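You operate a simulated robot arm through the tools that you are given. There is no shell and no other tool.

You are at the controls of a simulated two-armed robot. One attempt, no reset.

JOB
Put the steel box marked "return" from the top of the ice tank on the beige tray and the steel box marked "supply" on the brown tray. Press the orange rinse button three times. Turn the blue panel dial to 40 L. Close the hopper lid. Take the blue refill bottle and put it on the spot under the dye pumps. Put one of the wide green bottles from the top of the right stand on the shelf under the right stand. Pull the homogeniser drawer open. Any order will do. Set down upright: steel box, blue refill bottle, wide green bottle.

The check looks at the end state, three seconds after you hand in, the way a careful person would. Anything else that was tipped, shoved, dropped, spilled or broken makes it a failure. Lids that push on must go on centred and level and be pressed home; caps that screw on are set level and turned clockwise until they are tight.

ROBOT AND FRAMES
Two 7-joint arms with three-finger grippers on one trunk, on a base that drives. Base frame: it is fixed to the floor where the robot stands at the start and does not move with it; the origin is under the middle of the robot, x ahead of it, y to its left, z up. Units: mm, degrees, N and s.
The left shoulder is at the start at [99, 126, 1038], the right one opposite. With the tool pointing down near the work surface each hand reaches from about 380 to 880 mm from the robot's upright axis, wherever it stands, measured 20 degrees to its own side. Places, roughly: beige tray (22x15x3 cm) [-800, 2300, 700]; blue panel dial [-1500, 6600, 1500]; blue refill bottle (6x6x18 cm) [3100, 6800, 1400]; brown tray (24x16x3 cm) [-500, 2700, 700]; homogeniser drawer [500, 3400, 600]; hopper lid [3100, 6300, 1500]; orange rinse button [-2100, 4900, 1100]; shelf under the right stand [3000, 7400, 300]; spot under the dye pumps (17x17 cm) [3060, 6020, 840]; steel box [-500, 2500, 750]; wide green bottle (7x7x15 cm) [2800, 7600, 900]. Payload 2.94 kg a hand.
The tool frame of a hand sits at the grasp point between the pads (the TCP): z along the fingers, y along the line on which they close. The tips reach 30 mm beyond it. Largest opening 128 mm; the body of the gripper starts 93 mm behind the TCP.
Orientation is told as [roll, pitch, yaw] about the base's x, y, z axes, in that order, counted from this pose: with the fingers straight down and closing along the base's y, the tool's x points along the base's -x, its y along +y and its z along -z.

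CONTROLS
- The arms move only by the tool arm_command. It takes "left_plan", "right_plan" or both (then of equal length, played together; a hand with none holds still); each is a list of rows, each a list of 7 numbers: the shift along the base's x, y, z in mm, then the turn, a rotation vector about the base's x, y, z in degrees, then the finger opening in mm, from 0 to 128. In form: [[x, y, z, rx, ry, rz, hand], ...]. A call has 1 to 20 rows; each row is the pose to reach, as a shift and turn from the pose commanded when the call began. Rows are played at 5 a second. More than 50 mm and 8.6 degrees between two rows, or a gripper value outside its range, and nothing of the call is played. Where a pose cannot be reached the arm comes as near as it can. A force on the tool above 40 N (or 10 N above the force at the start of the call, whichever is more), or a blocked arm, ends the call early, and 0.2 s more pass. The fingers move at their own pace and stop on an object; they squeeze with about 22 N. The grip force told is the motor's: it shows also when the fingers shut on nothing. Time passes only in rows, and 0.2 s behind the last, so rows that repeat a pose let the fingers close. It gives the time, the measured TCP pose, the force on the tool (base axes), the opening and the grip force at its end, in the units of the frame above (readings bear some noise), with the torque about the TCP (base axes, N m) and any sound that the robot's microphone picked up.
- Cameras (640 x 400 px; columns grow to the right, rows downward): "scene" is now at [235, 15.1, 1195.3]; the picture's right is [0.18, -0.98, 0.00], its down [-0.57, -0.10, -0.81] and it looks along [0.80, 0.15, -0.58] (base axes); focal length 267 px, centre (320, 200). "left" rides on the left gripper at [69, 15, -120] in its tool frame; the picture's right is [-0.21, 0.98, 0.00], its down [-0.82, -0.18, -0.54] and it looks along [-0.53, -0.12, 0.84] (tool axes); focal length 251 px, centre (320, 200). "right" rides on the right gripper at [69, -15, -120] in its tool frame; the picture's right is [0.21, 0.98, 0.00], its down [-0.82, 0.18, -0.54] and it looks along [-0.53, 0.12, 0.84] (tool axes); focal length 251 px, centre (320, 200).
- grab_frame(camera): a new picture of that camera. No time passes.
- raise_lower(by): slides the trunk up (or, below 0, down) by that many mm; the arms and the scene camera ride with it, the base frame stays. It gives what a move gives, with no picture.
- roll_base(legs): drives the robot by 1 to 6 legs, each [ahead, left, turn to the left] in mm, mm and degrees, along the robot's own axes; the way and the turn of a leg run together, so that a leg with both is an arc; at most 1500 mm and 180 degrees a leg. The arms and the cameras ride along, it lands a little off, and it stops where it bumps. It gives what a move gives.
- aim_head(pan, tilt): turns the head with the scene camera to pan (to the left, within 80 degrees either way) and tilt (down, from -29 to 69), counted from straight ahead of the robot. It gives what a move gives.
- locate(camera, pixels): there is no depth. For up to 12 entries [column, row, z] of the newest picture of that camera ("zoom" is the newest enlarged one), the place [x, y] in the base frame at which the ray of that pixel passes the height z, good to about 2 mm. No time passes.
- enlarge(camera, box): a new picture of the part [left, top, right, bottom] of that camera's present view, enlarged. No time passes.
- sign_off(): hands the job in; it is judged then, once.

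Unless the task says otherwise, let go and move clear before handing in.

The tools are called after "Emit:" as name(argument=value, ...) on one line, values as JSON. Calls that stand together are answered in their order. arm_command: Moves the arms, as the interface text tells. Its arguments: {"type":"object","properties":{"left_plan":{"type":"array","items":{"type":"array","items":{"type":"number"}}},"right_plan":{"type":"array","items":{"type":"array","items":{"type":"number"}}}},"required":[]} The other tools are called the same way: raise_lower (by) slides the trunk up or down; roll_base (legs) drives the base; aim_head (pan, tilt) turns the head that bears the scene camera; grab_frame (camera) takes a picture; locate (camera, pixels) gives the place at which the rays of pixels pass given heights; enlarge (camera, box) takes an enlarged picture of a part of a camera's view; sign_off () hands the job in.

At the start:

```text
time: 0.0
left_tool_pos: [595.0, 309.2, 982.6]
left_ee_rot: [0.0, 0.0, 0.1]
left_wrist_force: [0.0, -0.3, 0.4]
left_wrist_torque: [-0.01, 0.01, 0.0]
left_finger_gap: 128.1
left_grasp_force: 0.1
right_tool_pos: [608.7, -251.5, 945.3]
right_ee_rot: [0.0, -0.1, 0.0]
right_wrist_force: [-0.9, 0.2, 0.7]
right_wrist_torque: [0.0, 0.03, -0.03]
right_finger_gap: 128.1
right_grasp_force: 0.0
trunk travel left (down, up): [-250.0, 297.0]
robot x, y, heading: [0.9, 1.2, 0.1]
head pan, tilt: [10.3, 35.5]
```

scene: 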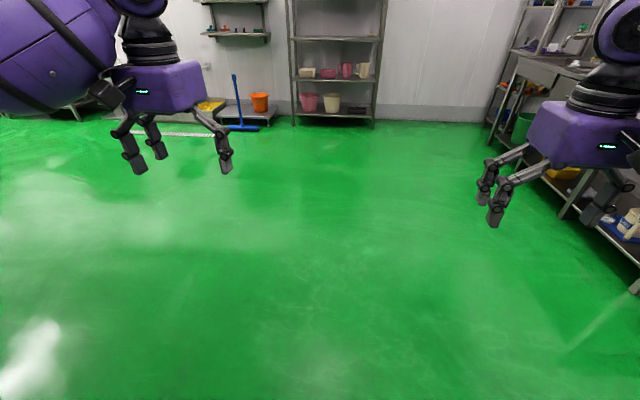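
right: 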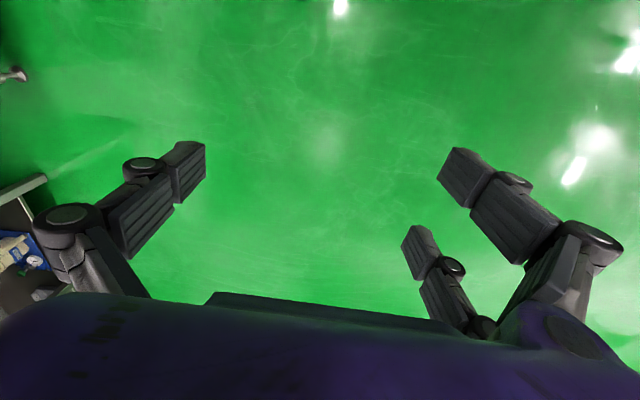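
left: 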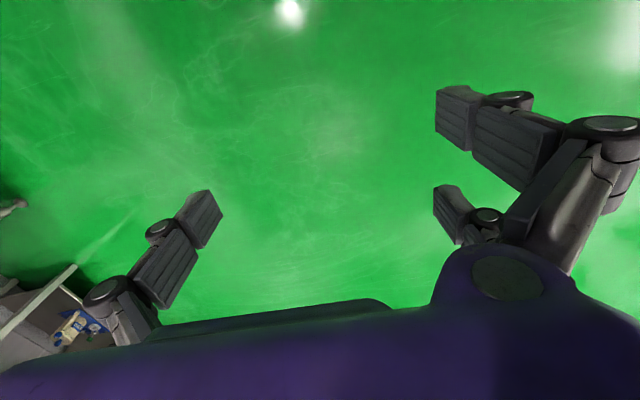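

The scene picture shows an open green floor with shelves ahead and a bench at the right; the work places lie mostly to the left. I'll turn the head left to look around first.

Emit:
aim_head(pan=75, tilt=15)

Emit:
grab_frame(camera="scene")

```text
time: 1.4
left_tool_pos: [594.7, 308.8, 981.6]
left_ee_rot: [0.0, 0.1, 0.0]
left_wrist_force: [-0.7, -0.2, -1.3]
left_wrist_torque: [0.01, -0.01, 0.01]
left_finger_gap: 128.1
left_grasp_force: 0.1
right_tool_pos: [607.5, -250.2, 944.6]
right_ee_rot: [0.1, -0.1, -0.1]
right_wrist_force: [0.9, 0.0, 0.9]
right_wrist_torque: [0.0, 0.02, 0.01]
right_finger_gap: 128.1
right_grasp_force: 0.0
trunk travel left (down, up): [-250.0, 297.0]
robot x, y, heading: [-2.2, -1.5, -0.4]
head pan, tilt: [75.0, 15.0]
```

```text
taken
```

scene: 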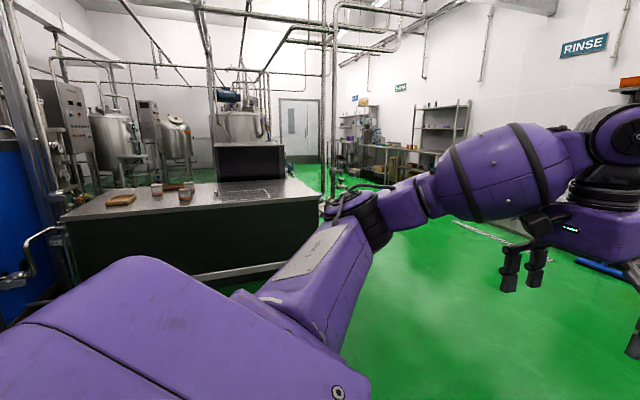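

The ice tank with trays and steel boxes is at columns 70–320, rows 180–280. I'll enlarge it and the surroundings.

Emit:
enlarge(camera="scene", box=[60, 160, 220, 260])

Emit:
enlarge(camera="scene", box=[0, 40, 240, 190])

Emit:
enlarge(camera="scene", box=[260, 60, 500, 210])

```text
4.00 times, centred on (140, 210) of scene
```

zoom: 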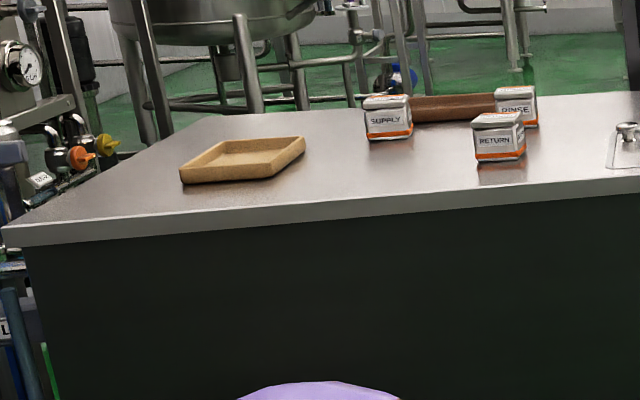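

```text
2.67 times, centred on (120, 115) of scene
```

zoom: 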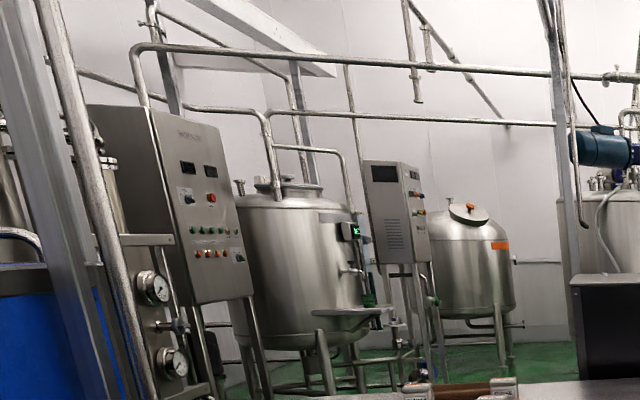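

```text
2.67 times, centred on (380, 135) of scene
```

zoom: 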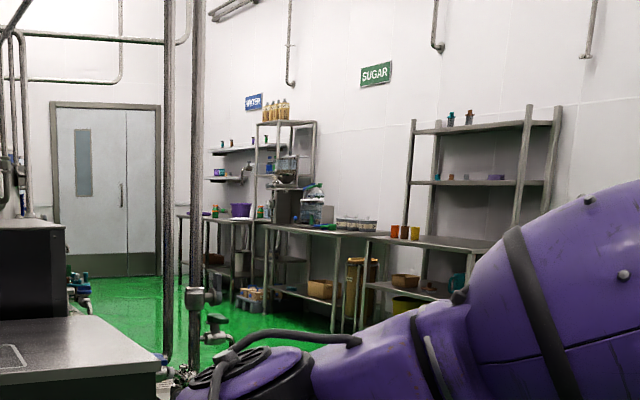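

The tank top carries the beige tray, SUPPLY, RINSE and RETURN boxes and the brown tray. I'll locate the tank corners and the items at height ~700.

Emit:
locate(camera="scene", pixels=[[60, 220, 700], [322, 197, 700], [110, 186, 700], [285, 176, 700], [158, 194, 700], [185, 200, 700], [115, 205, 700], [325, 210, 700], [317, 210, 0], [335, 197, 0], [207, 282, 0], [330, 190, 0]])

```text
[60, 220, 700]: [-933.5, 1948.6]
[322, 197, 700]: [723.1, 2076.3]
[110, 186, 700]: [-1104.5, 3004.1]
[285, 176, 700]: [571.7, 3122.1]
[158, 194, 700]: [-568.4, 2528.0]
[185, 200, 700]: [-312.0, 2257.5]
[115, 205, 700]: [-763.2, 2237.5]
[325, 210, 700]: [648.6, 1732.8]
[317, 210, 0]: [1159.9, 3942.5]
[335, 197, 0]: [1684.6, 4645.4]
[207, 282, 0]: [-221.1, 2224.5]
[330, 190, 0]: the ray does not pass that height
```

The tank top spans about x -930…720, y 1950…3050 at z 700. I'll turn the robot to face +y and look around before approaching.

Emit:
roll_base(legs=[[0, 0, 90]])

Emit:
aim_head(pan=40, tilt=20)

Emit:
grab_frame(camera="scene")

Emit:
aim_head(pan=0, tilt=20)

Emit:
grab_frame(camera="scene")

```text
time: 5.6
left_tool_pos: [-320.4, 589.6, 981.9]
left_ee_rot: [0.0, 0.0, 91.1]
left_wrist_force: [-0.6, 0.4, -0.6]
left_wrist_torque: [0.01, 0.02, 0.01]
left_finger_gap: 128.2
left_grasp_force: 0.1
right_tool_pos: [239.8, 612.7, 943.7]
right_ee_rot: [0.0, -0.1, 91.2]
right_wrist_force: [-0.1, -0.4, 0.5]
right_wrist_torque: [-0.03, 0.0, -0.03]
right_finger_gap: 127.9
right_grasp_force: 0.0
trunk travel left (down, up): [-250.0, 297.0]
robot x, y, heading: [0.3, 0.7, 90.8]
head pan, tilt: [75.0, 15.0]
```

```text
time: 6.6
left_tool_pos: [-320.7, 588.7, 981.7]
left_ee_rot: [0.0, 0.0, 91.1]
left_wrist_force: [0.2, -0.1, -1.1]
left_wrist_torque: [0.03, -0.02, 0.0]
left_finger_gap: 127.9
left_grasp_force: 0.1
right_tool_pos: [239.4, 612.9, 943.7]
right_ee_rot: [0.0, -0.1, 91.2]
right_wrist_force: [0.6, 0.0, 0.0]
right_wrist_torque: [0.01, 0.01, 0.02]
right_finger_gap: 127.9
right_grasp_force: 0.0
trunk travel left (down, up): [-250.0, 297.0]
robot x, y, heading: [1.1, -1.1, 91.2]
head pan, tilt: [40.0, 20.0]
```

```text
taken
```

scene: 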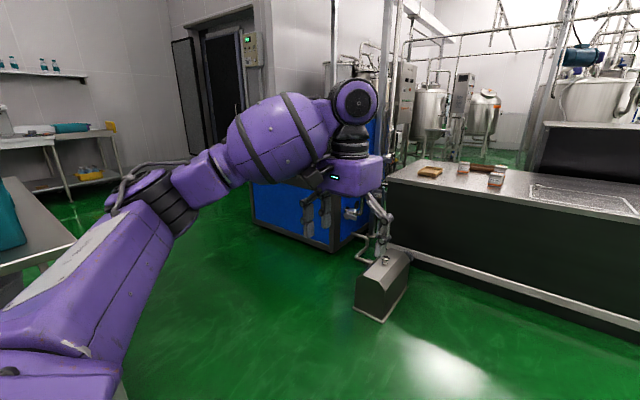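

```text
time: 7.7
left_tool_pos: [-320.5, 589.2, 982.6]
left_ee_rot: [0.0, 0.1, 91.2]
left_wrist_force: [-0.3, -0.7, 0.3]
left_wrist_torque: [0.0, 0.01, 0.01]
left_finger_gap: 128.0
left_grasp_force: 0.1
right_tool_pos: [240.0, 612.2, 944.5]
right_ee_rot: [0.0, 0.0, 91.1]
right_wrist_force: [-0.7, 0.6, -0.5]
right_wrist_torque: [0.03, 0.01, 0.0]
right_finger_gap: 128.0
right_grasp_force: 0.1
trunk travel left (down, up): [-250.0, 297.0]
robot x, y, heading: [-5.3, -1.1, 91.2]
head pan, tilt: [0.0, 20.0]
```

```text
taken
```

scene: 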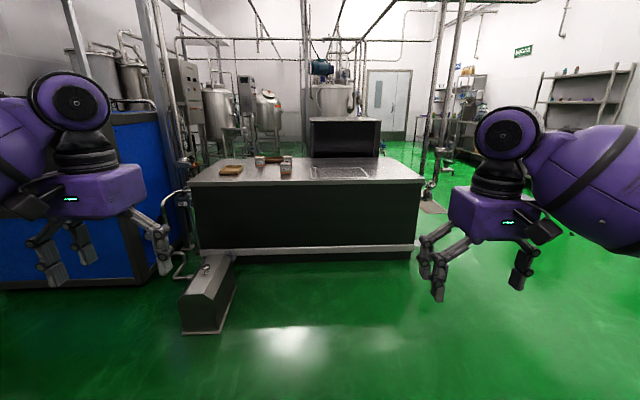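

The view from the front shows the blue chiller at left, a low floor box at (210,295), the tank at columns 190–425, and pipes at its right. I'll locate the obstacles.

Emit:
locate(camera="scene", pixels=[[183, 334, 0], [222, 332, 0], [236, 262, 0], [190, 186, 700], [425, 182, 700], [200, 255, 0], [415, 258, 0], [167, 275, 0], [430, 213, 0], [382, 158, 700], [215, 160, 700], [425, 160, 0]])

Emit:
enlarge(camera="scene", box=[160, 130, 320, 230])

Emit:
enlarge(camera="scene", box=[300, 50, 540, 200])

```text
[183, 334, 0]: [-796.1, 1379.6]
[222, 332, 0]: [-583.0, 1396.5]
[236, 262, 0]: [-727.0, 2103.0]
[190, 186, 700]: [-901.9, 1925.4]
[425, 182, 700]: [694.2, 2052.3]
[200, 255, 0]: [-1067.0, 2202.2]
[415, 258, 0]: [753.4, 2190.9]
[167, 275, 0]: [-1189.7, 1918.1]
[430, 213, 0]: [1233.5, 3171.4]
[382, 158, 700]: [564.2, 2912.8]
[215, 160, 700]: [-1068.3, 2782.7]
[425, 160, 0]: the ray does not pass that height
```

```text
4.00 times, centred on (240, 180) of scene
```

zoom: 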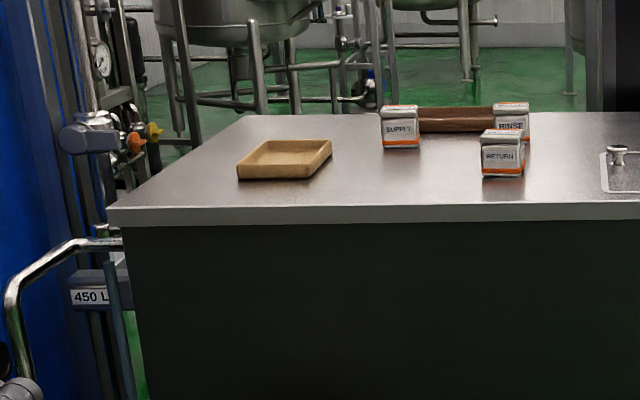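

```text
2.67 times, centred on (420, 125) of scene
```

zoom: 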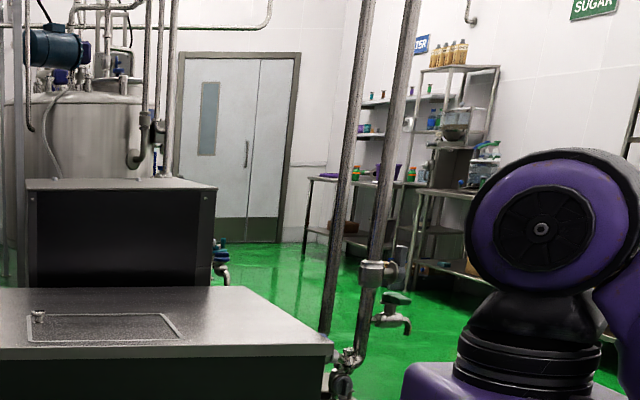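

The floor box occupies about x -800…-580, y 1390…2050, so I'll approach to the right of it, keeping x near -230 and stopping short of the tank.

Emit:
roll_base(legs=[[1250, 210, 0]])

Emit:
aim_head(pan=15, tilt=40)

Emit:
grab_frame(camera="scene")

```text
time: 14.0
left_tool_pos: [-520.5, 1838.3, 982.1]
left_ee_rot: [0.0, -0.1, 89.5]
left_wrist_force: [0.0, -0.3, 0.7]
left_wrist_torque: [-0.04, 0.02, -0.04]
left_finger_gap: 127.9
left_grasp_force: 0.0
right_tool_pos: [39.9, 1845.6, 945.0]
right_ee_rot: [-0.1, 0.0, 89.6]
right_wrist_force: [0.1, 0.7, -0.5]
right_wrist_torque: [-0.03, -0.03, 0.03]
right_finger_gap: 128.2
right_grasp_force: 0.0
trunk travel left (down, up): [-250.0, 297.0]
robot x, y, heading: [-218.6, 1241.7, 89.6]
head pan, tilt: [0.0, 20.0]
```

```text
time: 14.9
left_tool_pos: [-520.9, 1838.3, 981.2]
left_ee_rot: [0.0, 0.1, 89.5]
left_wrist_force: [-0.5, 0.2, -0.9]
left_wrist_torque: [0.0, -0.01, 0.01]
left_finger_gap: 128.1
left_grasp_force: 0.0
right_tool_pos: [40.3, 1845.2, 943.8]
right_ee_rot: [-0.1, -0.1, 89.5]
right_wrist_force: [0.0, 0.1, -0.1]
right_wrist_torque: [-0.07, -0.03, 0.0]
right_finger_gap: 128.4
right_grasp_force: 0.0
trunk travel left (down, up): [-250.0, 297.0]
robot x, y, heading: [-217.9, 1239.2, 89.5]
head pan, tilt: [15.0, 40.0]
```

```text
taken
```

scene: 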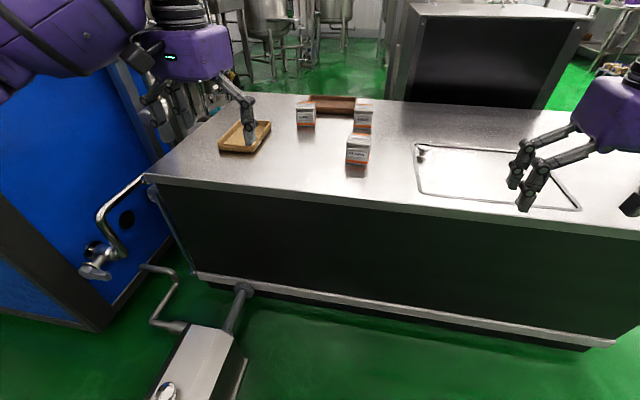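

Clear view now: beige tray at (245,135), SUPPLY (306,113), RINSE (363,112), RETURN (357,148), brown tray (332,104). I'll locate them and enlarge.

Emit:
locate(camera="scene", pixels=[[145, 180, 700], [640, 232, 700], [219, 150, 700], [271, 124, 700], [251, 153, 700], [297, 125, 700], [315, 125, 700], [347, 163, 700], [369, 166, 700], [355, 126, 700], [240, 95, 700], [540, 107, 700]])

Emit:
enlarge(camera="scene", box=[200, 80, 392, 200])

Emit:
locate(camera="scene", pixels=[[195, 275, 0], [610, 345, 0], [235, 335, 150], [185, 325, 150], [250, 290, 0], [450, 150, 0], [545, 100, 500]])

```text
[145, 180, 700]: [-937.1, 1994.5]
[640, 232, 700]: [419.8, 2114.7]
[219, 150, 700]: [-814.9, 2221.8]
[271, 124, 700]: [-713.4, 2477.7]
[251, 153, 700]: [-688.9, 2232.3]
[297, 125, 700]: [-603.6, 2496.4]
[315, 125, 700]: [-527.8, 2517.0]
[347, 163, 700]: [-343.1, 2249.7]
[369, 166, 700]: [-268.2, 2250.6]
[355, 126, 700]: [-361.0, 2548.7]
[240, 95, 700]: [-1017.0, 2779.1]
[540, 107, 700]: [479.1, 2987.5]
```

```text
3.33 times, centred on (296, 140) of scene
```

zoom: 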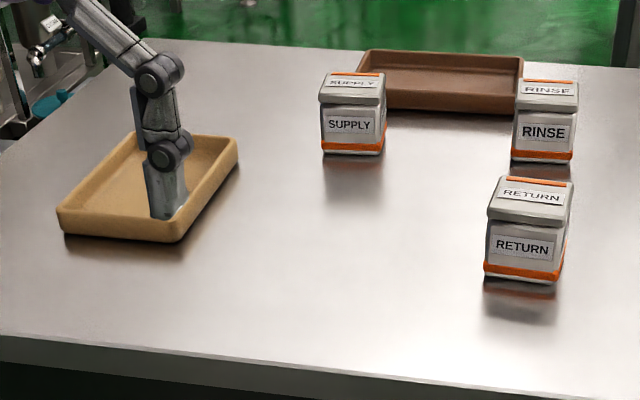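

```text
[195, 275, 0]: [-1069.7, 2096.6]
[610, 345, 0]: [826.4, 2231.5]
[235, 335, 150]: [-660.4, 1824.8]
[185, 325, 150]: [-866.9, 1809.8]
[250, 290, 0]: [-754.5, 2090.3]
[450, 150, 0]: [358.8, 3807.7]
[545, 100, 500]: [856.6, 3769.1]
```

I'll look steeply down to see my own base footprint before going closer.

Emit:
locate(camera="zoom", pixels=[[63, 235, 700], [180, 242, 700], [238, 163, 700], [322, 152, 700], [383, 155, 700], [486, 277, 700], [558, 284, 700], [513, 159, 700], [572, 163, 700], [385, 107, 700], [520, 114, 700], [523, 62, 730]])

Emit:
aim_head(pan=0, tilt=69)

Emit:
grab_frame(camera="scene")

```text
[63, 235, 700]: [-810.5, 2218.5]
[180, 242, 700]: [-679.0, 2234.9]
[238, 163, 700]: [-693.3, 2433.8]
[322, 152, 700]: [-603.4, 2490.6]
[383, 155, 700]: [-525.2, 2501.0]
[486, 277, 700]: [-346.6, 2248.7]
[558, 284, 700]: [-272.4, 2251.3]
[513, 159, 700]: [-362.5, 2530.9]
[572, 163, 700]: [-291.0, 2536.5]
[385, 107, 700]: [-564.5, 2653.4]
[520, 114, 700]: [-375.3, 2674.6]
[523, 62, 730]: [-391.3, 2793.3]
```

```text
time: 15.8
left_tool_pos: [-520.9, 1838.4, 982.3]
left_ee_rot: [0.0, 0.0, 89.5]
left_wrist_force: [0.5, 0.6, 0.2]
left_wrist_torque: [0.0, -0.01, -0.03]
left_finger_gap: 127.9
left_grasp_force: 0.1
right_tool_pos: [39.6, 1845.8, 944.8]
right_ee_rot: [0.0, -0.1, 89.6]
right_wrist_force: [-0.8, 1.0, -0.5]
right_wrist_torque: [0.02, 0.02, 0.02]
right_finger_gap: 127.9
right_grasp_force: 0.0
trunk travel left (down, up): [-250.0, 297.0]
robot x, y, heading: [-218.8, 1240.2, 89.6]
head pan, tilt: [0.0, 68.8]
```

```text
taken
```

scene: 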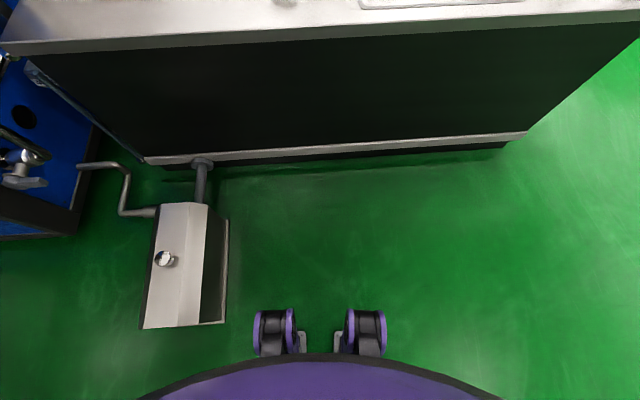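

The round purple base skirt with two casters (272,310)/(366,310) is visible; I'll locate the base edge against the floor box and tank kick plate.

Emit:
locate(camera="scene", pixels=[[256, 310, 60], [385, 310, 60], [320, 355, 250], [320, 355, 150], [142, 398, 250], [500, 398, 250], [227, 323, 0], [141, 328, 0], [205, 325, 150], [228, 220, 0], [400, 155, 0], [400, 30, 700]])

```text
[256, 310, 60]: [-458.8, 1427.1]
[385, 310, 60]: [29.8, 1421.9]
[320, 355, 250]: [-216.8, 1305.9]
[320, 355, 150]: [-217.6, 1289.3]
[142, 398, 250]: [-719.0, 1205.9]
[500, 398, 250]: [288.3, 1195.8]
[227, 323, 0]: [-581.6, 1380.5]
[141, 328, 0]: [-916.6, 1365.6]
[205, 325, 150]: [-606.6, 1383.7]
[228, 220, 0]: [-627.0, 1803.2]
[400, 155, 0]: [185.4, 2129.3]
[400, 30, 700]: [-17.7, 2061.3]
```

Casters reach ~185 mm ahead and ±245 mm sideways of the axis, so standing at about (-285, 1770) clears both the floor box (right edge x≈-582) and the tank kick plate (y≈2110). I'll drive there.

Emit:
roll_base(legs=[[400, 60, 0]])

Emit:
grab_frame(camera="scene")

```text
time: 18.4
left_tool_pos: [-579.7, 2245.8, 982.0]
left_ee_rot: [0.0, -0.1, 89.7]
left_wrist_force: [0.8, 0.4, -0.5]
left_wrist_torque: [-0.01, 0.02, 0.01]
left_finger_gap: 127.8
left_grasp_force: 0.0
right_tool_pos: [-19.3, 2255.8, 944.8]
right_ee_rot: [0.1, 0.0, 89.8]
right_wrist_force: [-0.6, 0.6, 0.5]
right_wrist_torque: [-0.04, 0.03, -0.02]
right_finger_gap: 128.1
right_grasp_force: 0.1
trunk travel left (down, up): [-250.0, 297.0]
robot x, y, heading: [-274.4, 1649.3, 89.7]
head pan, tilt: [0.0, 68.8]
```

```text
taken
```

scene: 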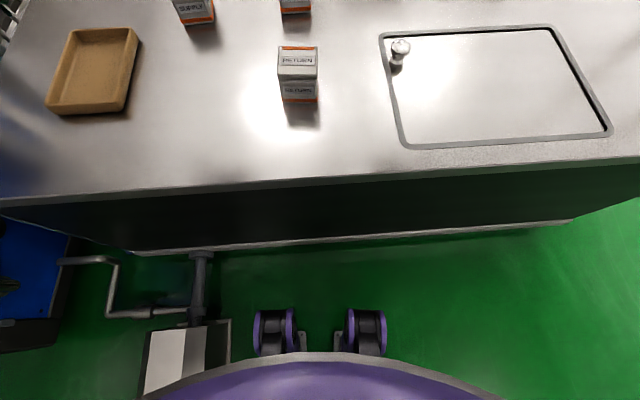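

Good top-down view now: RETURN at (298,75), tray at (93,72), tank edge at row ~190. I'll enlarge and locate.

Emit:
enlarge(camera="scene", box=[20, 0, 340, 200])

Emit:
locate(camera="scene", pixels=[[300, 185, 700], [50, 202, 700], [282, 102, 700], [316, 104, 700], [50, 112, 700], [122, 112, 700], [139, 44, 700], [229, 370, 150], [250, 240, 0]])

```text
2.00 times, centred on (180, 100) of scene
```

zoom: 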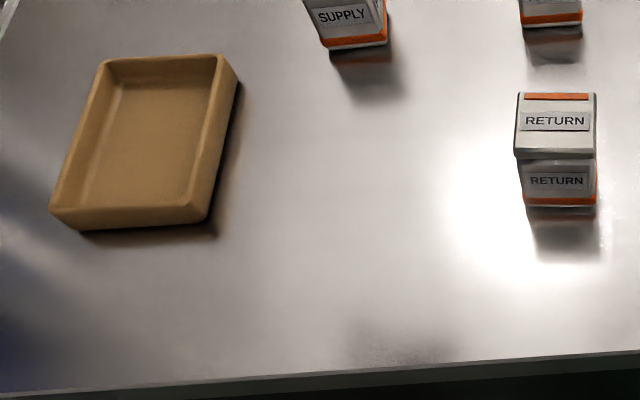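

```text
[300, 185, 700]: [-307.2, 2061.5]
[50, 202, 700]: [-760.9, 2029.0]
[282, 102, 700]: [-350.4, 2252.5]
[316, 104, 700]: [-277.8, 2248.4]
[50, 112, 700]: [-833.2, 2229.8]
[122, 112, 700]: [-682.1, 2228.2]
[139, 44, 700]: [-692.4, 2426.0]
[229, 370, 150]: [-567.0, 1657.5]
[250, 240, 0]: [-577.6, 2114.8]
```

I'll solve the box height by parallax and get the tray's corners.

Emit:
locate(camera="zoom", pixels=[[527, 206, 700], [596, 206, 700], [516, 156, 780], [596, 156, 780], [516, 156, 800], [596, 156, 800], [518, 93, 790], [594, 93, 790], [50, 210, 730], [188, 207, 730], [220, 55, 730], [105, 59, 730]])

Emit:
locate(camera="zoom", pixels=[[80, 230, 700], [207, 220, 700], [238, 82, 700], [105, 100, 705], [80, 195, 705], [195, 195, 705], [330, 48, 700], [387, 44, 700]])

```text
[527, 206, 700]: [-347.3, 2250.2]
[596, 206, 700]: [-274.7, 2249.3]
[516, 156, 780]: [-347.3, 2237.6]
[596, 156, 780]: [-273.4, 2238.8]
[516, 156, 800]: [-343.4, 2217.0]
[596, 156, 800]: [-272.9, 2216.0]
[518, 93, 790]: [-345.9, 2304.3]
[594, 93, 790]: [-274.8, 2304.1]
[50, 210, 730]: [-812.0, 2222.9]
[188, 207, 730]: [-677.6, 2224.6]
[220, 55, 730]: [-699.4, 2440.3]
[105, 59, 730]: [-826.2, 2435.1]
```

```text
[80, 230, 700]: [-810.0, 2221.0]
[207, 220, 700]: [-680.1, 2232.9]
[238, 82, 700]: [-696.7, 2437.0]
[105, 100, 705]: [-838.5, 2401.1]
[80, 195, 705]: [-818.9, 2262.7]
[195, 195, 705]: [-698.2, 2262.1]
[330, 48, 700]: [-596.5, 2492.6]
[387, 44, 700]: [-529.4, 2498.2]
```

RETURN is about a 72 mm cube centred near (-311, 2285), tray centre near (-755, 2331). I'll close in 115 mm and turn 12° left so the left arm can cover everything.

Emit:
roll_base(legs=[[115, 5, 0], [0, 0, 12]])

Emit:
grab_frame(camera="scene")

Emit:
grab_frame(camera="left")

```text
time: 20.3
left_tool_pos: [-697.2, 2283.7, 982.3]
left_ee_rot: [0.0, 0.0, 101.2]
left_wrist_force: [0.3, -0.2, -0.3]
left_wrist_torque: [0.03, -0.01, -0.02]
left_finger_gap: 127.9
left_grasp_force: 0.1
right_tool_pos: [-150.0, 2406.8, 945.5]
right_ee_rot: [-0.1, -0.1, 101.3]
right_wrist_force: [-0.6, 0.5, 0.1]
right_wrist_torque: [0.01, -0.02, 0.0]
right_finger_gap: 128.0
right_grasp_force: 0.0
trunk travel left (down, up): [-250.0, 297.0]
robot x, y, heading: [-277.2, 1761.8, 101.5]
head pan, tilt: [0.0, 68.8]
```

```text
taken
```

scene: 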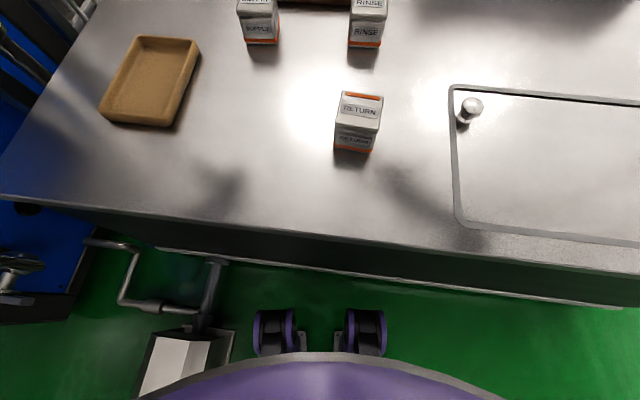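

```text
taken
```

left: 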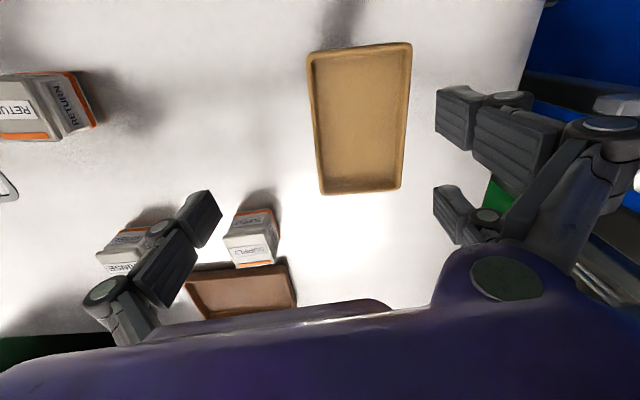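

The left camera shows RETURN at (45,105) and SUPPLY (252,238), brown tray (240,290). I'll check finger geometry and plan the move over RETURN.

Emit:
locate(camera="left", pixels=[[462, 92, 952], [437, 140, 952], [437, 215, 952], [205, 205, 952], [235, 268, 700], [278, 262, 700], [100, 120, 700], [310, 55, 730], [411, 43, 730], [400, 188, 730], [322, 194, 730]])

Emit:
locate(camera="scene", pixels=[[334, 148, 700], [370, 153, 700], [342, 90, 770], [382, 97, 770], [336, 126, 770], [376, 131, 770], [378, 135, 700], [246, 43, 700], [277, 45, 700], [103, 118, 700], [168, 127, 700], [200, 50, 700]])

```text
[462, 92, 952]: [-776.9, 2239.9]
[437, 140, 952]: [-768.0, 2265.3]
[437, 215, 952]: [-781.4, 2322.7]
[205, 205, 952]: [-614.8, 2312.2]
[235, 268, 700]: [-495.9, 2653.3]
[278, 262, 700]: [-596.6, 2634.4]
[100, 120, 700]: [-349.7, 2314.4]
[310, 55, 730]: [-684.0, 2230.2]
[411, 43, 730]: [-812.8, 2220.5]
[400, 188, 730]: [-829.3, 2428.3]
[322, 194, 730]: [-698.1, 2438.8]
```

```text
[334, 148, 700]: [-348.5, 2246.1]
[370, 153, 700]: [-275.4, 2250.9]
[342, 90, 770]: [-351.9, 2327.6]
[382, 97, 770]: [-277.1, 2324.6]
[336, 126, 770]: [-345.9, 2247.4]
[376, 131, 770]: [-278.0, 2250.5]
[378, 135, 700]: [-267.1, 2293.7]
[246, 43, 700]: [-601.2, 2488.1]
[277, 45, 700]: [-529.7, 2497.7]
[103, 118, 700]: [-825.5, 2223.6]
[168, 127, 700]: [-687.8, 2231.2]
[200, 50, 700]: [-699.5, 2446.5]
```

RETURN is centred ≈(-312, 2287) with yaw ≈1–2°, top at z≈770. I'll move the right hand out of the way and bring the left hand above RETURN.

Emit:
arm_command(left_plan=[[43, 0, -11, 0, 0, -1.1, 128], [86, 1, -22, 0, 0, -2.2, 128], [129, 1, -33, 0, 0, -3.3, 128], [172, 1, -44, 0, 0, -4.4, 128], [214, 2, -56, 0, 0, -5.5, 128], [257, 2, -67, 0, 0, -6.6, 128], [300, 3, -78, 0, 0, -7.7, 128], [343, 3, -89, 0, 0, -8.8, 128], [385, 3, -100, 0, 0, -9.7, 128], [385, 3, -100, 0, 0, -9.7, 128]], right_plan=[[40, -4, 5, 0, 0, 0, 128], [80, -8, 10, 0, 0, 0, 128], [120, -12, 15, 0, 0, 0, 128], [160, -16, 20, 0, 0, 0, 128], [200, -20, 20, 0, 0, 0, 128], [240, -25, 20, 0, 0, 0, 128], [260, -30, 20, 0, 0, 0, 128], [260, -30, 20, 0, 0, 0, 128], [260, -30, 20, 0, 0, 0, 128], [260, -30, 20, 0, 0, 0, 128]])

Emit:
grab_frame(camera="left")

Emit:
grab_frame(camera="scene")

```text
time: 22.5
left_tool_pos: [-312.5, 2285.1, 882.8]
left_ee_rot: [0.0, 0.0, 91.6]
left_wrist_force: [0.4, 0.0, 0.8]
left_wrist_torque: [0.01, 0.01, -0.03]
left_finger_gap: 128.1
left_grasp_force: 0.1
right_tool_pos: [108.2, 2373.3, 965.7]
right_ee_rot: [-0.1, -0.1, 101.2]
right_wrist_force: [-0.1, 0.0, 0.9]
right_wrist_torque: [0.01, -0.04, 0.01]
right_finger_gap: 128.0
right_grasp_force: 0.1
trunk travel left (down, up): [-250.0, 297.0]
robot x, y, heading: [-277.5, 1761.2, 101.3]
head pan, tilt: [0.0, 68.8]
```

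```text
taken
```

left: 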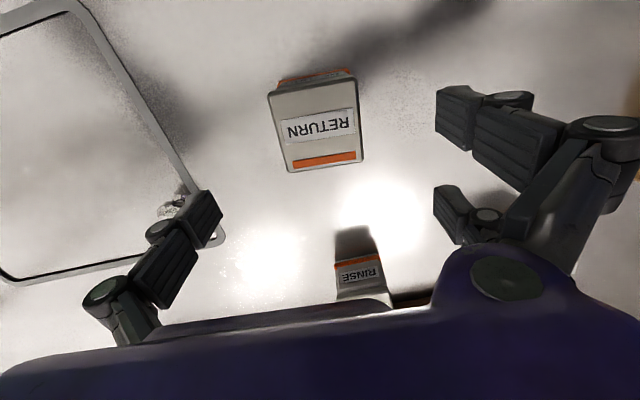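

```text
taken
```

scene: 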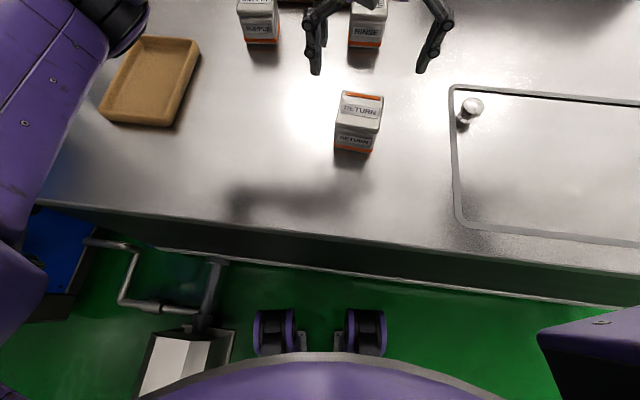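

The left camera sees RETURN's lid corners at (268,93),(355,78),(363,160),(288,173). I'll locate them at z 770.

Emit:
locate(camera="left", pixels=[[268, 93, 770], [355, 79, 770], [363, 160, 770], [288, 173, 770], [268, 93, 780], [363, 160, 780], [337, 265, 780], [379, 260, 780], [337, 300, 700], [374, 228, 700]])

```text
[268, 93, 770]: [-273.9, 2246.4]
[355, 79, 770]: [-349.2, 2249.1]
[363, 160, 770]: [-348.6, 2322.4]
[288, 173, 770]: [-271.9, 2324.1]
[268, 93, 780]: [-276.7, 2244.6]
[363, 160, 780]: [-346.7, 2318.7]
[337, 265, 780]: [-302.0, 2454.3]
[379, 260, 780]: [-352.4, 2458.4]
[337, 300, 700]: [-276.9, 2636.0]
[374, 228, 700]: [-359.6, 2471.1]
```

The box lid centre is (-311, 2285.5), yaw ≈0, top 770. I'll descend so the pads straddle it and close.

Emit:
arm_command(left_plan=[[1, 0, -35, 0, 0, -1.5, 128], [1, 0, -70, 0, 0, -1.5, 128], [1, 0, -105, 0, 0, -1.5, 128], [1, 0, -133, 0, 0, -1.5, 128], [1, 0, -133, 0, 0, -1.5, 100], [1, 0, -133, 0, 0, -1.5, 70], [1, 0, -133, 0, 0, -1.5, 60], [1, 0, -133, 0, 0, -1.5, 60], [1, 0, -133, 0, 0, -1.5, 60]])

Emit:
grab_frame(camera="left")

```text
time: 24.5
left_tool_pos: [-312.1, 2284.5, 749.7]
left_ee_rot: [0.0, 0.0, 90.0]
left_wrist_force: [1.0, 0.7, 0.3]
left_wrist_torque: [-0.1, -0.09, 0.05]
left_finger_gap: 74.9
left_grasp_force: 22.1
right_tool_pos: [110.6, 2373.3, 965.2]
right_ee_rot: [0.1, -0.1, 101.2]
right_wrist_force: [0.6, -0.4, -0.5]
right_wrist_torque: [0.0, 0.02, 0.0]
right_finger_gap: 127.9
right_grasp_force: 0.0
trunk travel left (down, up): [-250.0, 297.0]
robot x, y, heading: [-273.8, 1759.1, 101.4]
head pan, tilt: [0.0, 68.8]
```

```text
taken
```

left: 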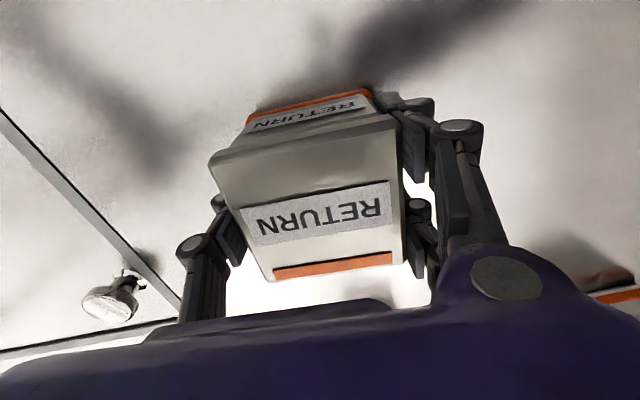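

Grip is firm (gap 74.9, 22 N). I'll lift and carry it over the beige tray centre (-756, 2330), turning 4.5° to match the tray.

Emit:
arm_command(left_plan=[[0, 0, 35, 0, 0, 0, 60], [0, 0, 70, 0, 0, 0, 60], [-40, 4, 80, 0, 0, 0.5, 60], [-85, 9, 80, 0, 0, 1, 60], [-130, 13, 80, 0, 0, 1.5, 60], [-175, 18, 80, 0, 0, 2, 60], [-220, 23, 80, 0, 0, 2.5, 60], [-265, 27, 80, 0, 0, 3, 60], [-310, 32, 80, 0, 0, 3.5, 60], [-355, 37, 80, 0, 0, 4, 60], [-400, 41, 80, 0, 0, 4.5, 60], [-444, 45, 80, 0, 0, 4.5, 60], [-444, 45, 80, 0, 0, 4.5, 60]])

Emit:
grab_frame(camera="left")

Emit:
grab_frame(camera="scene")

```text
time: 27.3
left_tool_pos: [-755.0, 2331.2, 829.4]
left_ee_rot: [-0.1, 0.0, 94.6]
left_wrist_force: [1.0, -0.3, -2.9]
left_wrist_torque: [-0.01, 0.04, 0.02]
left_finger_gap: 74.9
left_grasp_force: 21.7
right_tool_pos: [108.9, 2374.1, 964.7]
right_ee_rot: [0.0, 0.0, 101.3]
right_wrist_force: [1.2, 0.1, 0.8]
right_wrist_torque: [-0.01, -0.01, 0.03]
right_finger_gap: 128.0
right_grasp_force: 0.0
trunk travel left (down, up): [-250.0, 297.0]
robot x, y, heading: [-276.2, 1761.3, 101.3]
head pan, tilt: [0.0, 68.8]
```

```text
taken
```

left: 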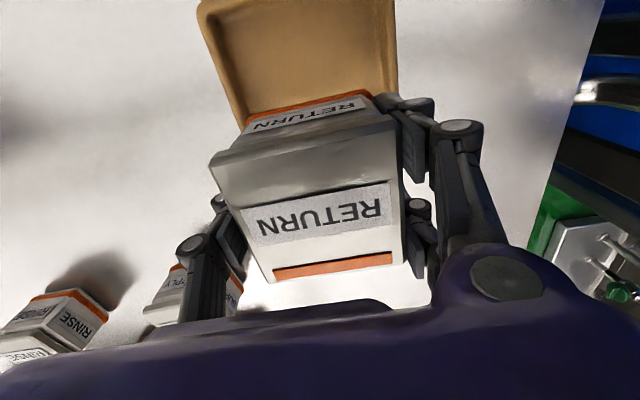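

```text
taken
```

scene: 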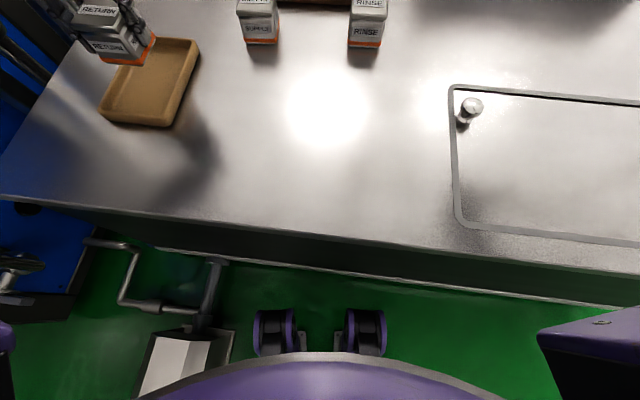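

The box is over the tray centre, 50 mm above the rim. I'll lower it in steps and watch the force.

Emit:
arm_command(left_plan=[[0, 0, -30, 0, 0, 0, 60], [0, 0, -55, 0, 0, 0, 60], [0, 0, -66, 0, 0, 0, 60], [0, 0, -69, 0, 0, 0, 60]])

```text
time: 28.3
left_tool_pos: [-755.1, 2332.8, 759.6]
left_ee_rot: [-0.1, 0.0, 94.6]
left_wrist_force: [0.6, 0.0, -2.9]
left_wrist_torque: [-0.02, -0.01, 0.01]
left_finger_gap: 74.8
left_grasp_force: 22.2
right_tool_pos: [108.8, 2372.7, 965.3]
right_ee_rot: [0.0, 0.0, 101.3]
right_wrist_force: [-1.3, 0.2, -0.2]
right_wrist_torque: [0.01, -0.03, -0.02]
right_finger_gap: 128.0
right_grasp_force: 0.1
trunk travel left (down, up): [-250.0, 297.0]
robot x, y, heading: [-273.9, 1759.4, 101.5]
head pan, tilt: [0.0, 68.8]
```

Emit:
arm_command(left_plan=[[0, 0, -2, 0, 0, 0, 60], [0, 0, -3, 0, 0, 0, 60]])

```text
time: 28.9
left_tool_pos: [-755.7, 2332.0, 757.7]
left_ee_rot: [0.0, 0.0, 94.6]
left_wrist_force: [0.7, 0.1, -3.5]
left_wrist_torque: [0.03, -0.01, 0.02]
left_finger_gap: 74.9
left_grasp_force: 22.4
right_tool_pos: [109.0, 2373.9, 965.6]
right_ee_rot: [0.0, -0.1, 101.3]
right_wrist_force: [0.3, -0.9, -0.2]
right_wrist_torque: [-0.01, 0.01, 0.02]
right_finger_gap: 127.9
right_grasp_force: 0.2
trunk travel left (down, up): [-250.0, 297.0]
robot x, y, heading: [-272.9, 1760.8, 101.3]
head pan, tilt: [0.0, 68.8]
```

Force is still just the box weight (-3.5 N), so no contact yet; I'll continue down a few millimetres.

Emit:
arm_command(left_plan=[[0, 0, -2, 0, 0, 0, 60], [0, 0, -4, 0, 0, 0, 60]])

```text
time: 29.5
left_tool_pos: [-756.0, 2331.9, 756.2]
left_ee_rot: [-0.1, -0.3, 94.6]
left_wrist_force: [-2.1, 1.6, 16.0]
left_wrist_torque: [-0.26, -0.01, -0.07]
left_finger_gap: 74.9
left_grasp_force: 21.9
right_tool_pos: [110.1, 2372.4, 966.3]
right_ee_rot: [0.0, -0.1, 101.3]
right_wrist_force: [0.2, 0.6, -0.5]
right_wrist_torque: [-0.01, 0.01, 0.04]
right_finger_gap: 128.2
right_grasp_force: 0.0
trunk travel left (down, up): [-250.0, 297.0]
robot x, y, heading: [-276.3, 1762.5, 101.4]
head pan, tilt: [0.0, 68.8]
```

Contact (16 N up) at z 756, so the box sits on the tray floor. I'll ease off, open slightly and withdraw upward.

Emit:
arm_command(left_plan=[[0, 0, 1.5, 0, 0, 0, 70], [0, 0, 1.5, 0, 0, 0, 80], [0, 0, 1.5, 0, 0, 0, 88], [0, 0, 1.5, 0, 0, 0, 88], [0, 0, 30, 0, 0, 0, 90], [0, 0, 75, 0, 0, 0, 100], [0, 0, 120, 0, 0, 0, 120]])

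Emit:
grab_frame(camera="left")

```text
time: 31.1
left_tool_pos: [-753.5, 2333.5, 874.9]
left_ee_rot: [0.1, 0.0, 94.5]
left_wrist_force: [0.5, -0.1, -0.2]
left_wrist_torque: [0.01, 0.0, 0.01]
left_finger_gap: 120.3
left_grasp_force: 0.0
right_tool_pos: [110.6, 2372.9, 965.5]
right_ee_rot: [0.0, -0.1, 101.3]
right_wrist_force: [-0.5, 0.3, -0.1]
right_wrist_torque: [0.03, 0.02, -0.04]
right_finger_gap: 128.1
right_grasp_force: 0.1
trunk travel left (down, up): [-250.0, 297.0]
robot x, y, heading: [-279.7, 1762.0, 101.5]
head pan, tilt: [0.0, 68.8]
```

```text
taken
```

left: 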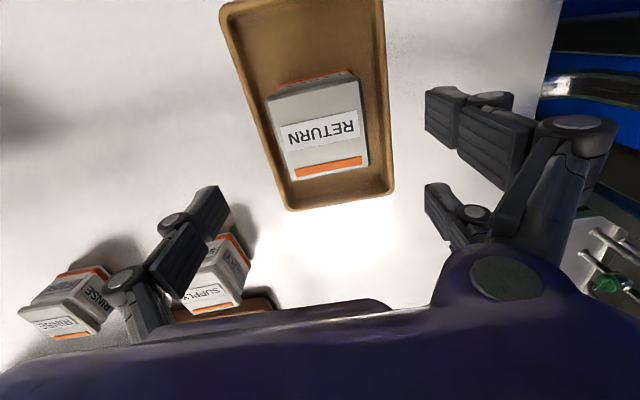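

RETURN stands squarely inside the beige tray (lid at (318,120)). Next I'll move the left hand back of SUPPLY to measure it and the brown tray.

Emit:
arm_command(left_plan=[[0, 0, 40, 0, 0, 0, 128], [40, 10, 55, 0, 0, 0, 128], [80, 20, 65, 0, 0, 0, 128], [120, 30, 75, 0, 0, 0, 128], [160, 40, 85, 0, 0, 0, 128], [195, 50, 95, 0, 0, 0, 128], [195, 50, 95, 0, 0, 0, 128]])

Emit:
grab_frame(camera="left")

Emit:
aim_head(pan=0, tilt=45)

Emit:
grab_frame(camera="scene")

```text
time: 32.7
left_tool_pos: [-560.8, 2380.5, 964.9]
left_ee_rot: [0.0, -0.1, 94.6]
left_wrist_force: [-0.6, 1.2, 0.6]
left_wrist_torque: [0.0, -0.02, 0.05]
left_finger_gap: 128.3
left_grasp_force: 0.0
right_tool_pos: [109.2, 2372.7, 964.8]
right_ee_rot: [-0.1, -0.1, 101.3]
right_wrist_force: [0.0, -0.8, 1.1]
right_wrist_torque: [0.01, 0.0, 0.01]
right_finger_gap: 127.7
right_grasp_force: 0.1
trunk travel left (down, up): [-250.0, 297.0]
robot x, y, heading: [-278.5, 1761.9, 101.3]
head pan, tilt: [0.0, 68.8]
```

```text
taken
```

left: 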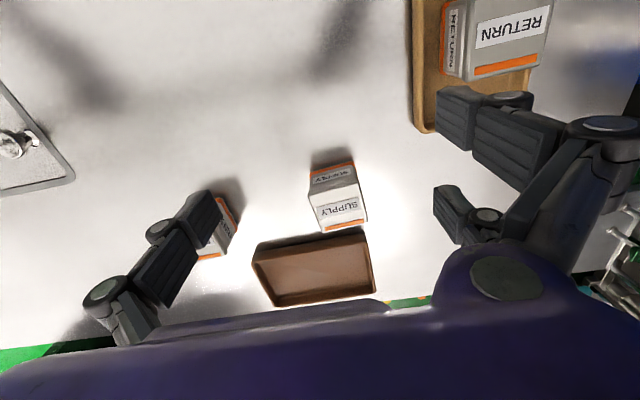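

```text
time: 33.6
left_tool_pos: [-559.8, 2381.4, 963.8]
left_ee_rot: [0.0, 0.0, 94.6]
left_wrist_force: [-0.2, 0.4, 0.0]
left_wrist_torque: [-0.01, 0.03, -0.02]
left_finger_gap: 128.3
left_grasp_force: 0.1
right_tool_pos: [109.7, 2373.0, 966.4]
right_ee_rot: [0.0, -0.1, 101.4]
right_wrist_force: [0.3, -0.4, 0.4]
right_wrist_torque: [0.02, -0.03, -0.01]
right_finger_gap: 128.3
right_grasp_force: 0.0
trunk travel left (down, up): [-250.0, 297.0]
robot x, y, heading: [-274.7, 1763.6, 101.1]
head pan, tilt: [0.0, 45.0]
```

```text
taken
```

scene: 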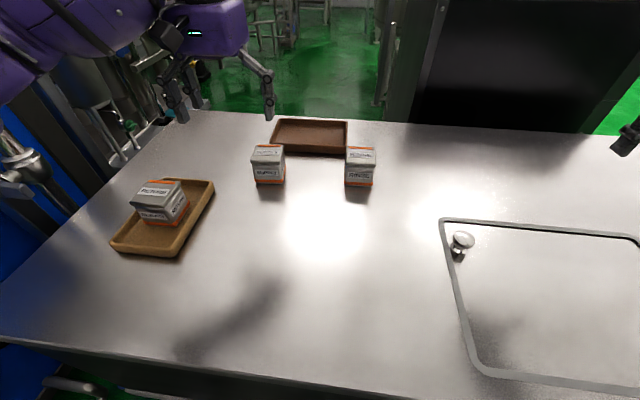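

Emit:
enlarge(camera="left", box=[220, 130, 412, 310])

Emit:
locate(camera="left", pixels=[[310, 195, 770], [354, 184, 770], [369, 217, 770], [321, 233, 770], [309, 171, 700], [353, 160, 700], [252, 258, 730], [366, 237, 730], [375, 290, 730], [274, 306, 730]])

Emit:
locate(camera="scene", pixels=[[256, 184, 700], [285, 184, 700], [251, 161, 770], [285, 162, 770], [257, 145, 770], [283, 145, 770], [270, 148, 730], [346, 153, 730], [347, 122, 730], [277, 120, 730]])

```text
2.22 times, centred on (316, 220) of left
```

zoom: 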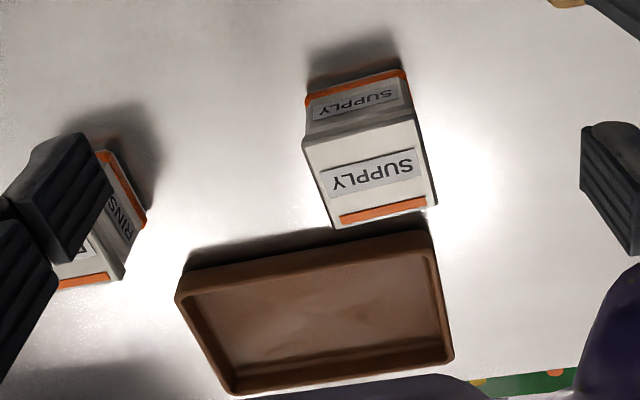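

```text
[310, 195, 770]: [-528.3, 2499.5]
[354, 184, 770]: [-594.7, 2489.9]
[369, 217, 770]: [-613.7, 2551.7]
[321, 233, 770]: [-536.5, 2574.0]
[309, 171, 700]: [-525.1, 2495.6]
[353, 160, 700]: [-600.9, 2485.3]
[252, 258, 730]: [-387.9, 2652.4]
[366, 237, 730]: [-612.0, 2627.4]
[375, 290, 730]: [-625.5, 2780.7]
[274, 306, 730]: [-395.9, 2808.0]
```

```text
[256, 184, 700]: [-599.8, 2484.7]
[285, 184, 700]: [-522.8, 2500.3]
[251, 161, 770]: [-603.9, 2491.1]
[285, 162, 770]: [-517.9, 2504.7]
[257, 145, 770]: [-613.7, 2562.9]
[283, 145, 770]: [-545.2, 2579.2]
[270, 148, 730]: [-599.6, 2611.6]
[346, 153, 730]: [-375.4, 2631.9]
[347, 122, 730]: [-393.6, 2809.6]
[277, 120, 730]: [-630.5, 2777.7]
```

SUPPLY's lid is about (-568, 2530) with yaw ~9°, brown tray centre ≈(-505, 2717) with yaw ~6°. I'll refine with the enlarged picture's corners.

Emit:
locate(camera="zoom", pixels=[[303, 143, 770], [418, 117, 770], [437, 206, 770], [333, 228, 770], [307, 95, 700], [403, 70, 700], [176, 290, 730], [427, 230, 730], [454, 360, 730], [228, 393, 730], [200, 300, 710], [420, 256, 710]])

```text
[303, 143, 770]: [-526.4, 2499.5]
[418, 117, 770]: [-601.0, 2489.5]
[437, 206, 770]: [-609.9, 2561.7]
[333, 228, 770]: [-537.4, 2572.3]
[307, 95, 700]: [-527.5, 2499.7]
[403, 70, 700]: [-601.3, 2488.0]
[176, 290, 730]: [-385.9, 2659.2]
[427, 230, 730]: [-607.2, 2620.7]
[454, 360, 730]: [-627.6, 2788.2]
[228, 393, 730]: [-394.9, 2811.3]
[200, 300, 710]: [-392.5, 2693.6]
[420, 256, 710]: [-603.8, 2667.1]
```

SUPPLY centre (-568.7, 2530.7), yaw 8°. Because the brown tray is at the edge of reach I'll grip with fingers tilted 20° forward; first I go above it.

Emit:
arm_command(left_plan=[[-2, 35, -25, 5, 0.5, 0.9, 128], [-4, 70, -50, 10, 1.1, 1.7, 128], [-6, 110, -75, 15, 1.7, 2.6, 128], [-8, 149.5, -100, 19.9, 2.2, 3.4, 128], [-8, 149.5, -104, 19.9, 2.2, 3.4, 128]])

Emit:
grab_frame(camera="left")

Emit:
grab_frame(camera="scene")

```text
time: 34.8
left_tool_pos: [-568.8, 2531.4, 865.9]
left_ee_rot: [-0.1, -20.0, 98.1]
left_wrist_force: [-0.2, 0.0, -0.4]
left_wrist_torque: [0.01, -0.06, 0.02]
left_finger_gap: 128.1
left_grasp_force: 0.1
right_tool_pos: [108.0, 2373.3, 964.4]
right_ee_rot: [0.1, -0.1, 101.3]
right_wrist_force: [-0.5, -0.7, -0.4]
right_wrist_torque: [0.01, 0.01, 0.02]
right_finger_gap: 128.1
right_grasp_force: 0.1
trunk travel left (down, up): [-250.0, 297.0]
robot x, y, heading: [-274.9, 1761.0, 101.5]
head pan, tilt: [0.0, 45.0]
```

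```text
taken
```

left: 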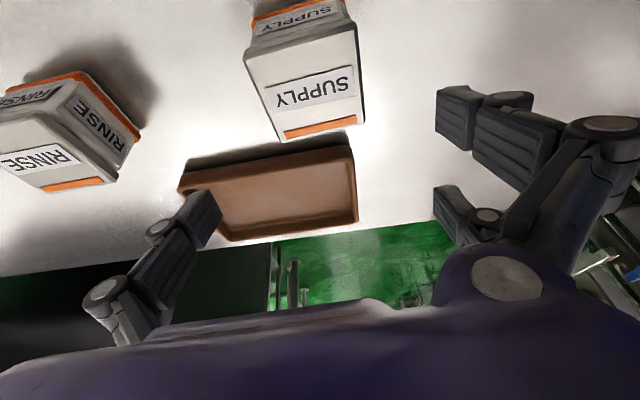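

```text
taken
```

scene: 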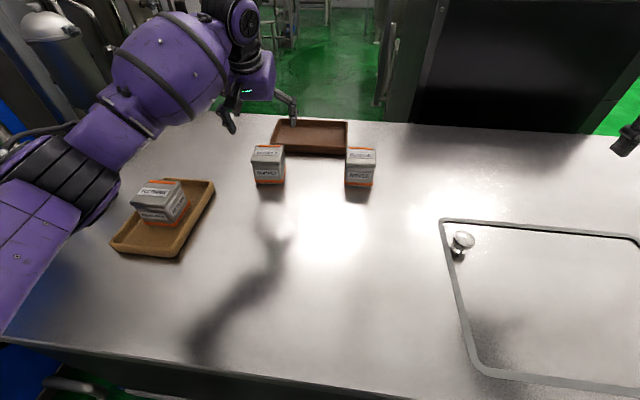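

Orientation is as wanted and the fingers straddle SUPPLY. I'll descend and grip.

Emit:
arm_command(left_plan=[[0, -0.5, -35, 0, 0, 0, 128], [0, -0.5, -70, 0, 0, 0, 128], [0, -0.5, -100, 0, 0, 0, 128], [0, -0.5, -122, 0, 0, 0, 128], [0, -0.5, -122, 0, 0, 0, 100], [0, -0.5, -122, 0, 0, 0, 70], [0, -0.5, -122, 0, 0, 0, 60], [0, -0.5, -122, 0, 0, 0, 60], [0, -0.5, -122, 0, 0, 0, 60]])

Emit:
grab_frame(camera="left")

Emit:
grab_frame(camera="scene")

```text
time: 36.8
left_tool_pos: [-568.3, 2529.6, 742.3]
left_ee_rot: [0.0, -20.0, 97.9]
left_wrist_force: [-0.4, 0.7, 0.2]
left_wrist_torque: [-0.08, -0.16, 0.04]
left_finger_gap: 74.9
left_grasp_force: 21.7
right_tool_pos: [109.9, 2372.9, 965.2]
right_ee_rot: [0.1, -0.1, 101.3]
right_wrist_force: [0.3, -0.1, 0.0]
right_wrist_torque: [0.01, -0.03, -0.01]
right_finger_gap: 128.1
right_grasp_force: 0.1
trunk travel left (down, up): [-250.0, 297.0]
robot x, y, heading: [-277.4, 1763.3, 101.6]
head pan, tilt: [0.0, 45.0]
```

```text
taken
```

left: 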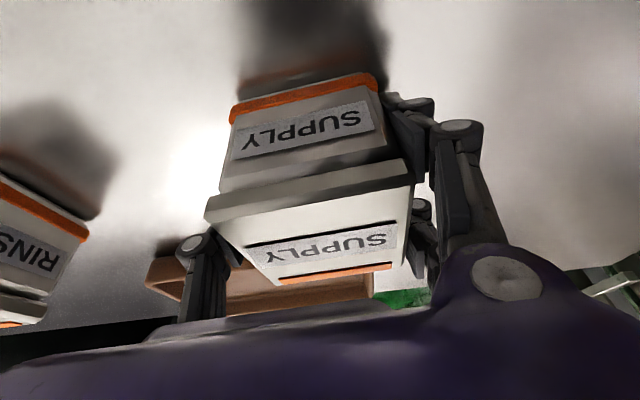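

```text
taken
```

scene: 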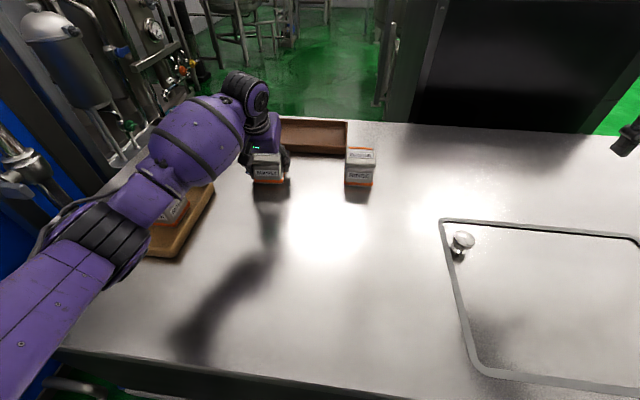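

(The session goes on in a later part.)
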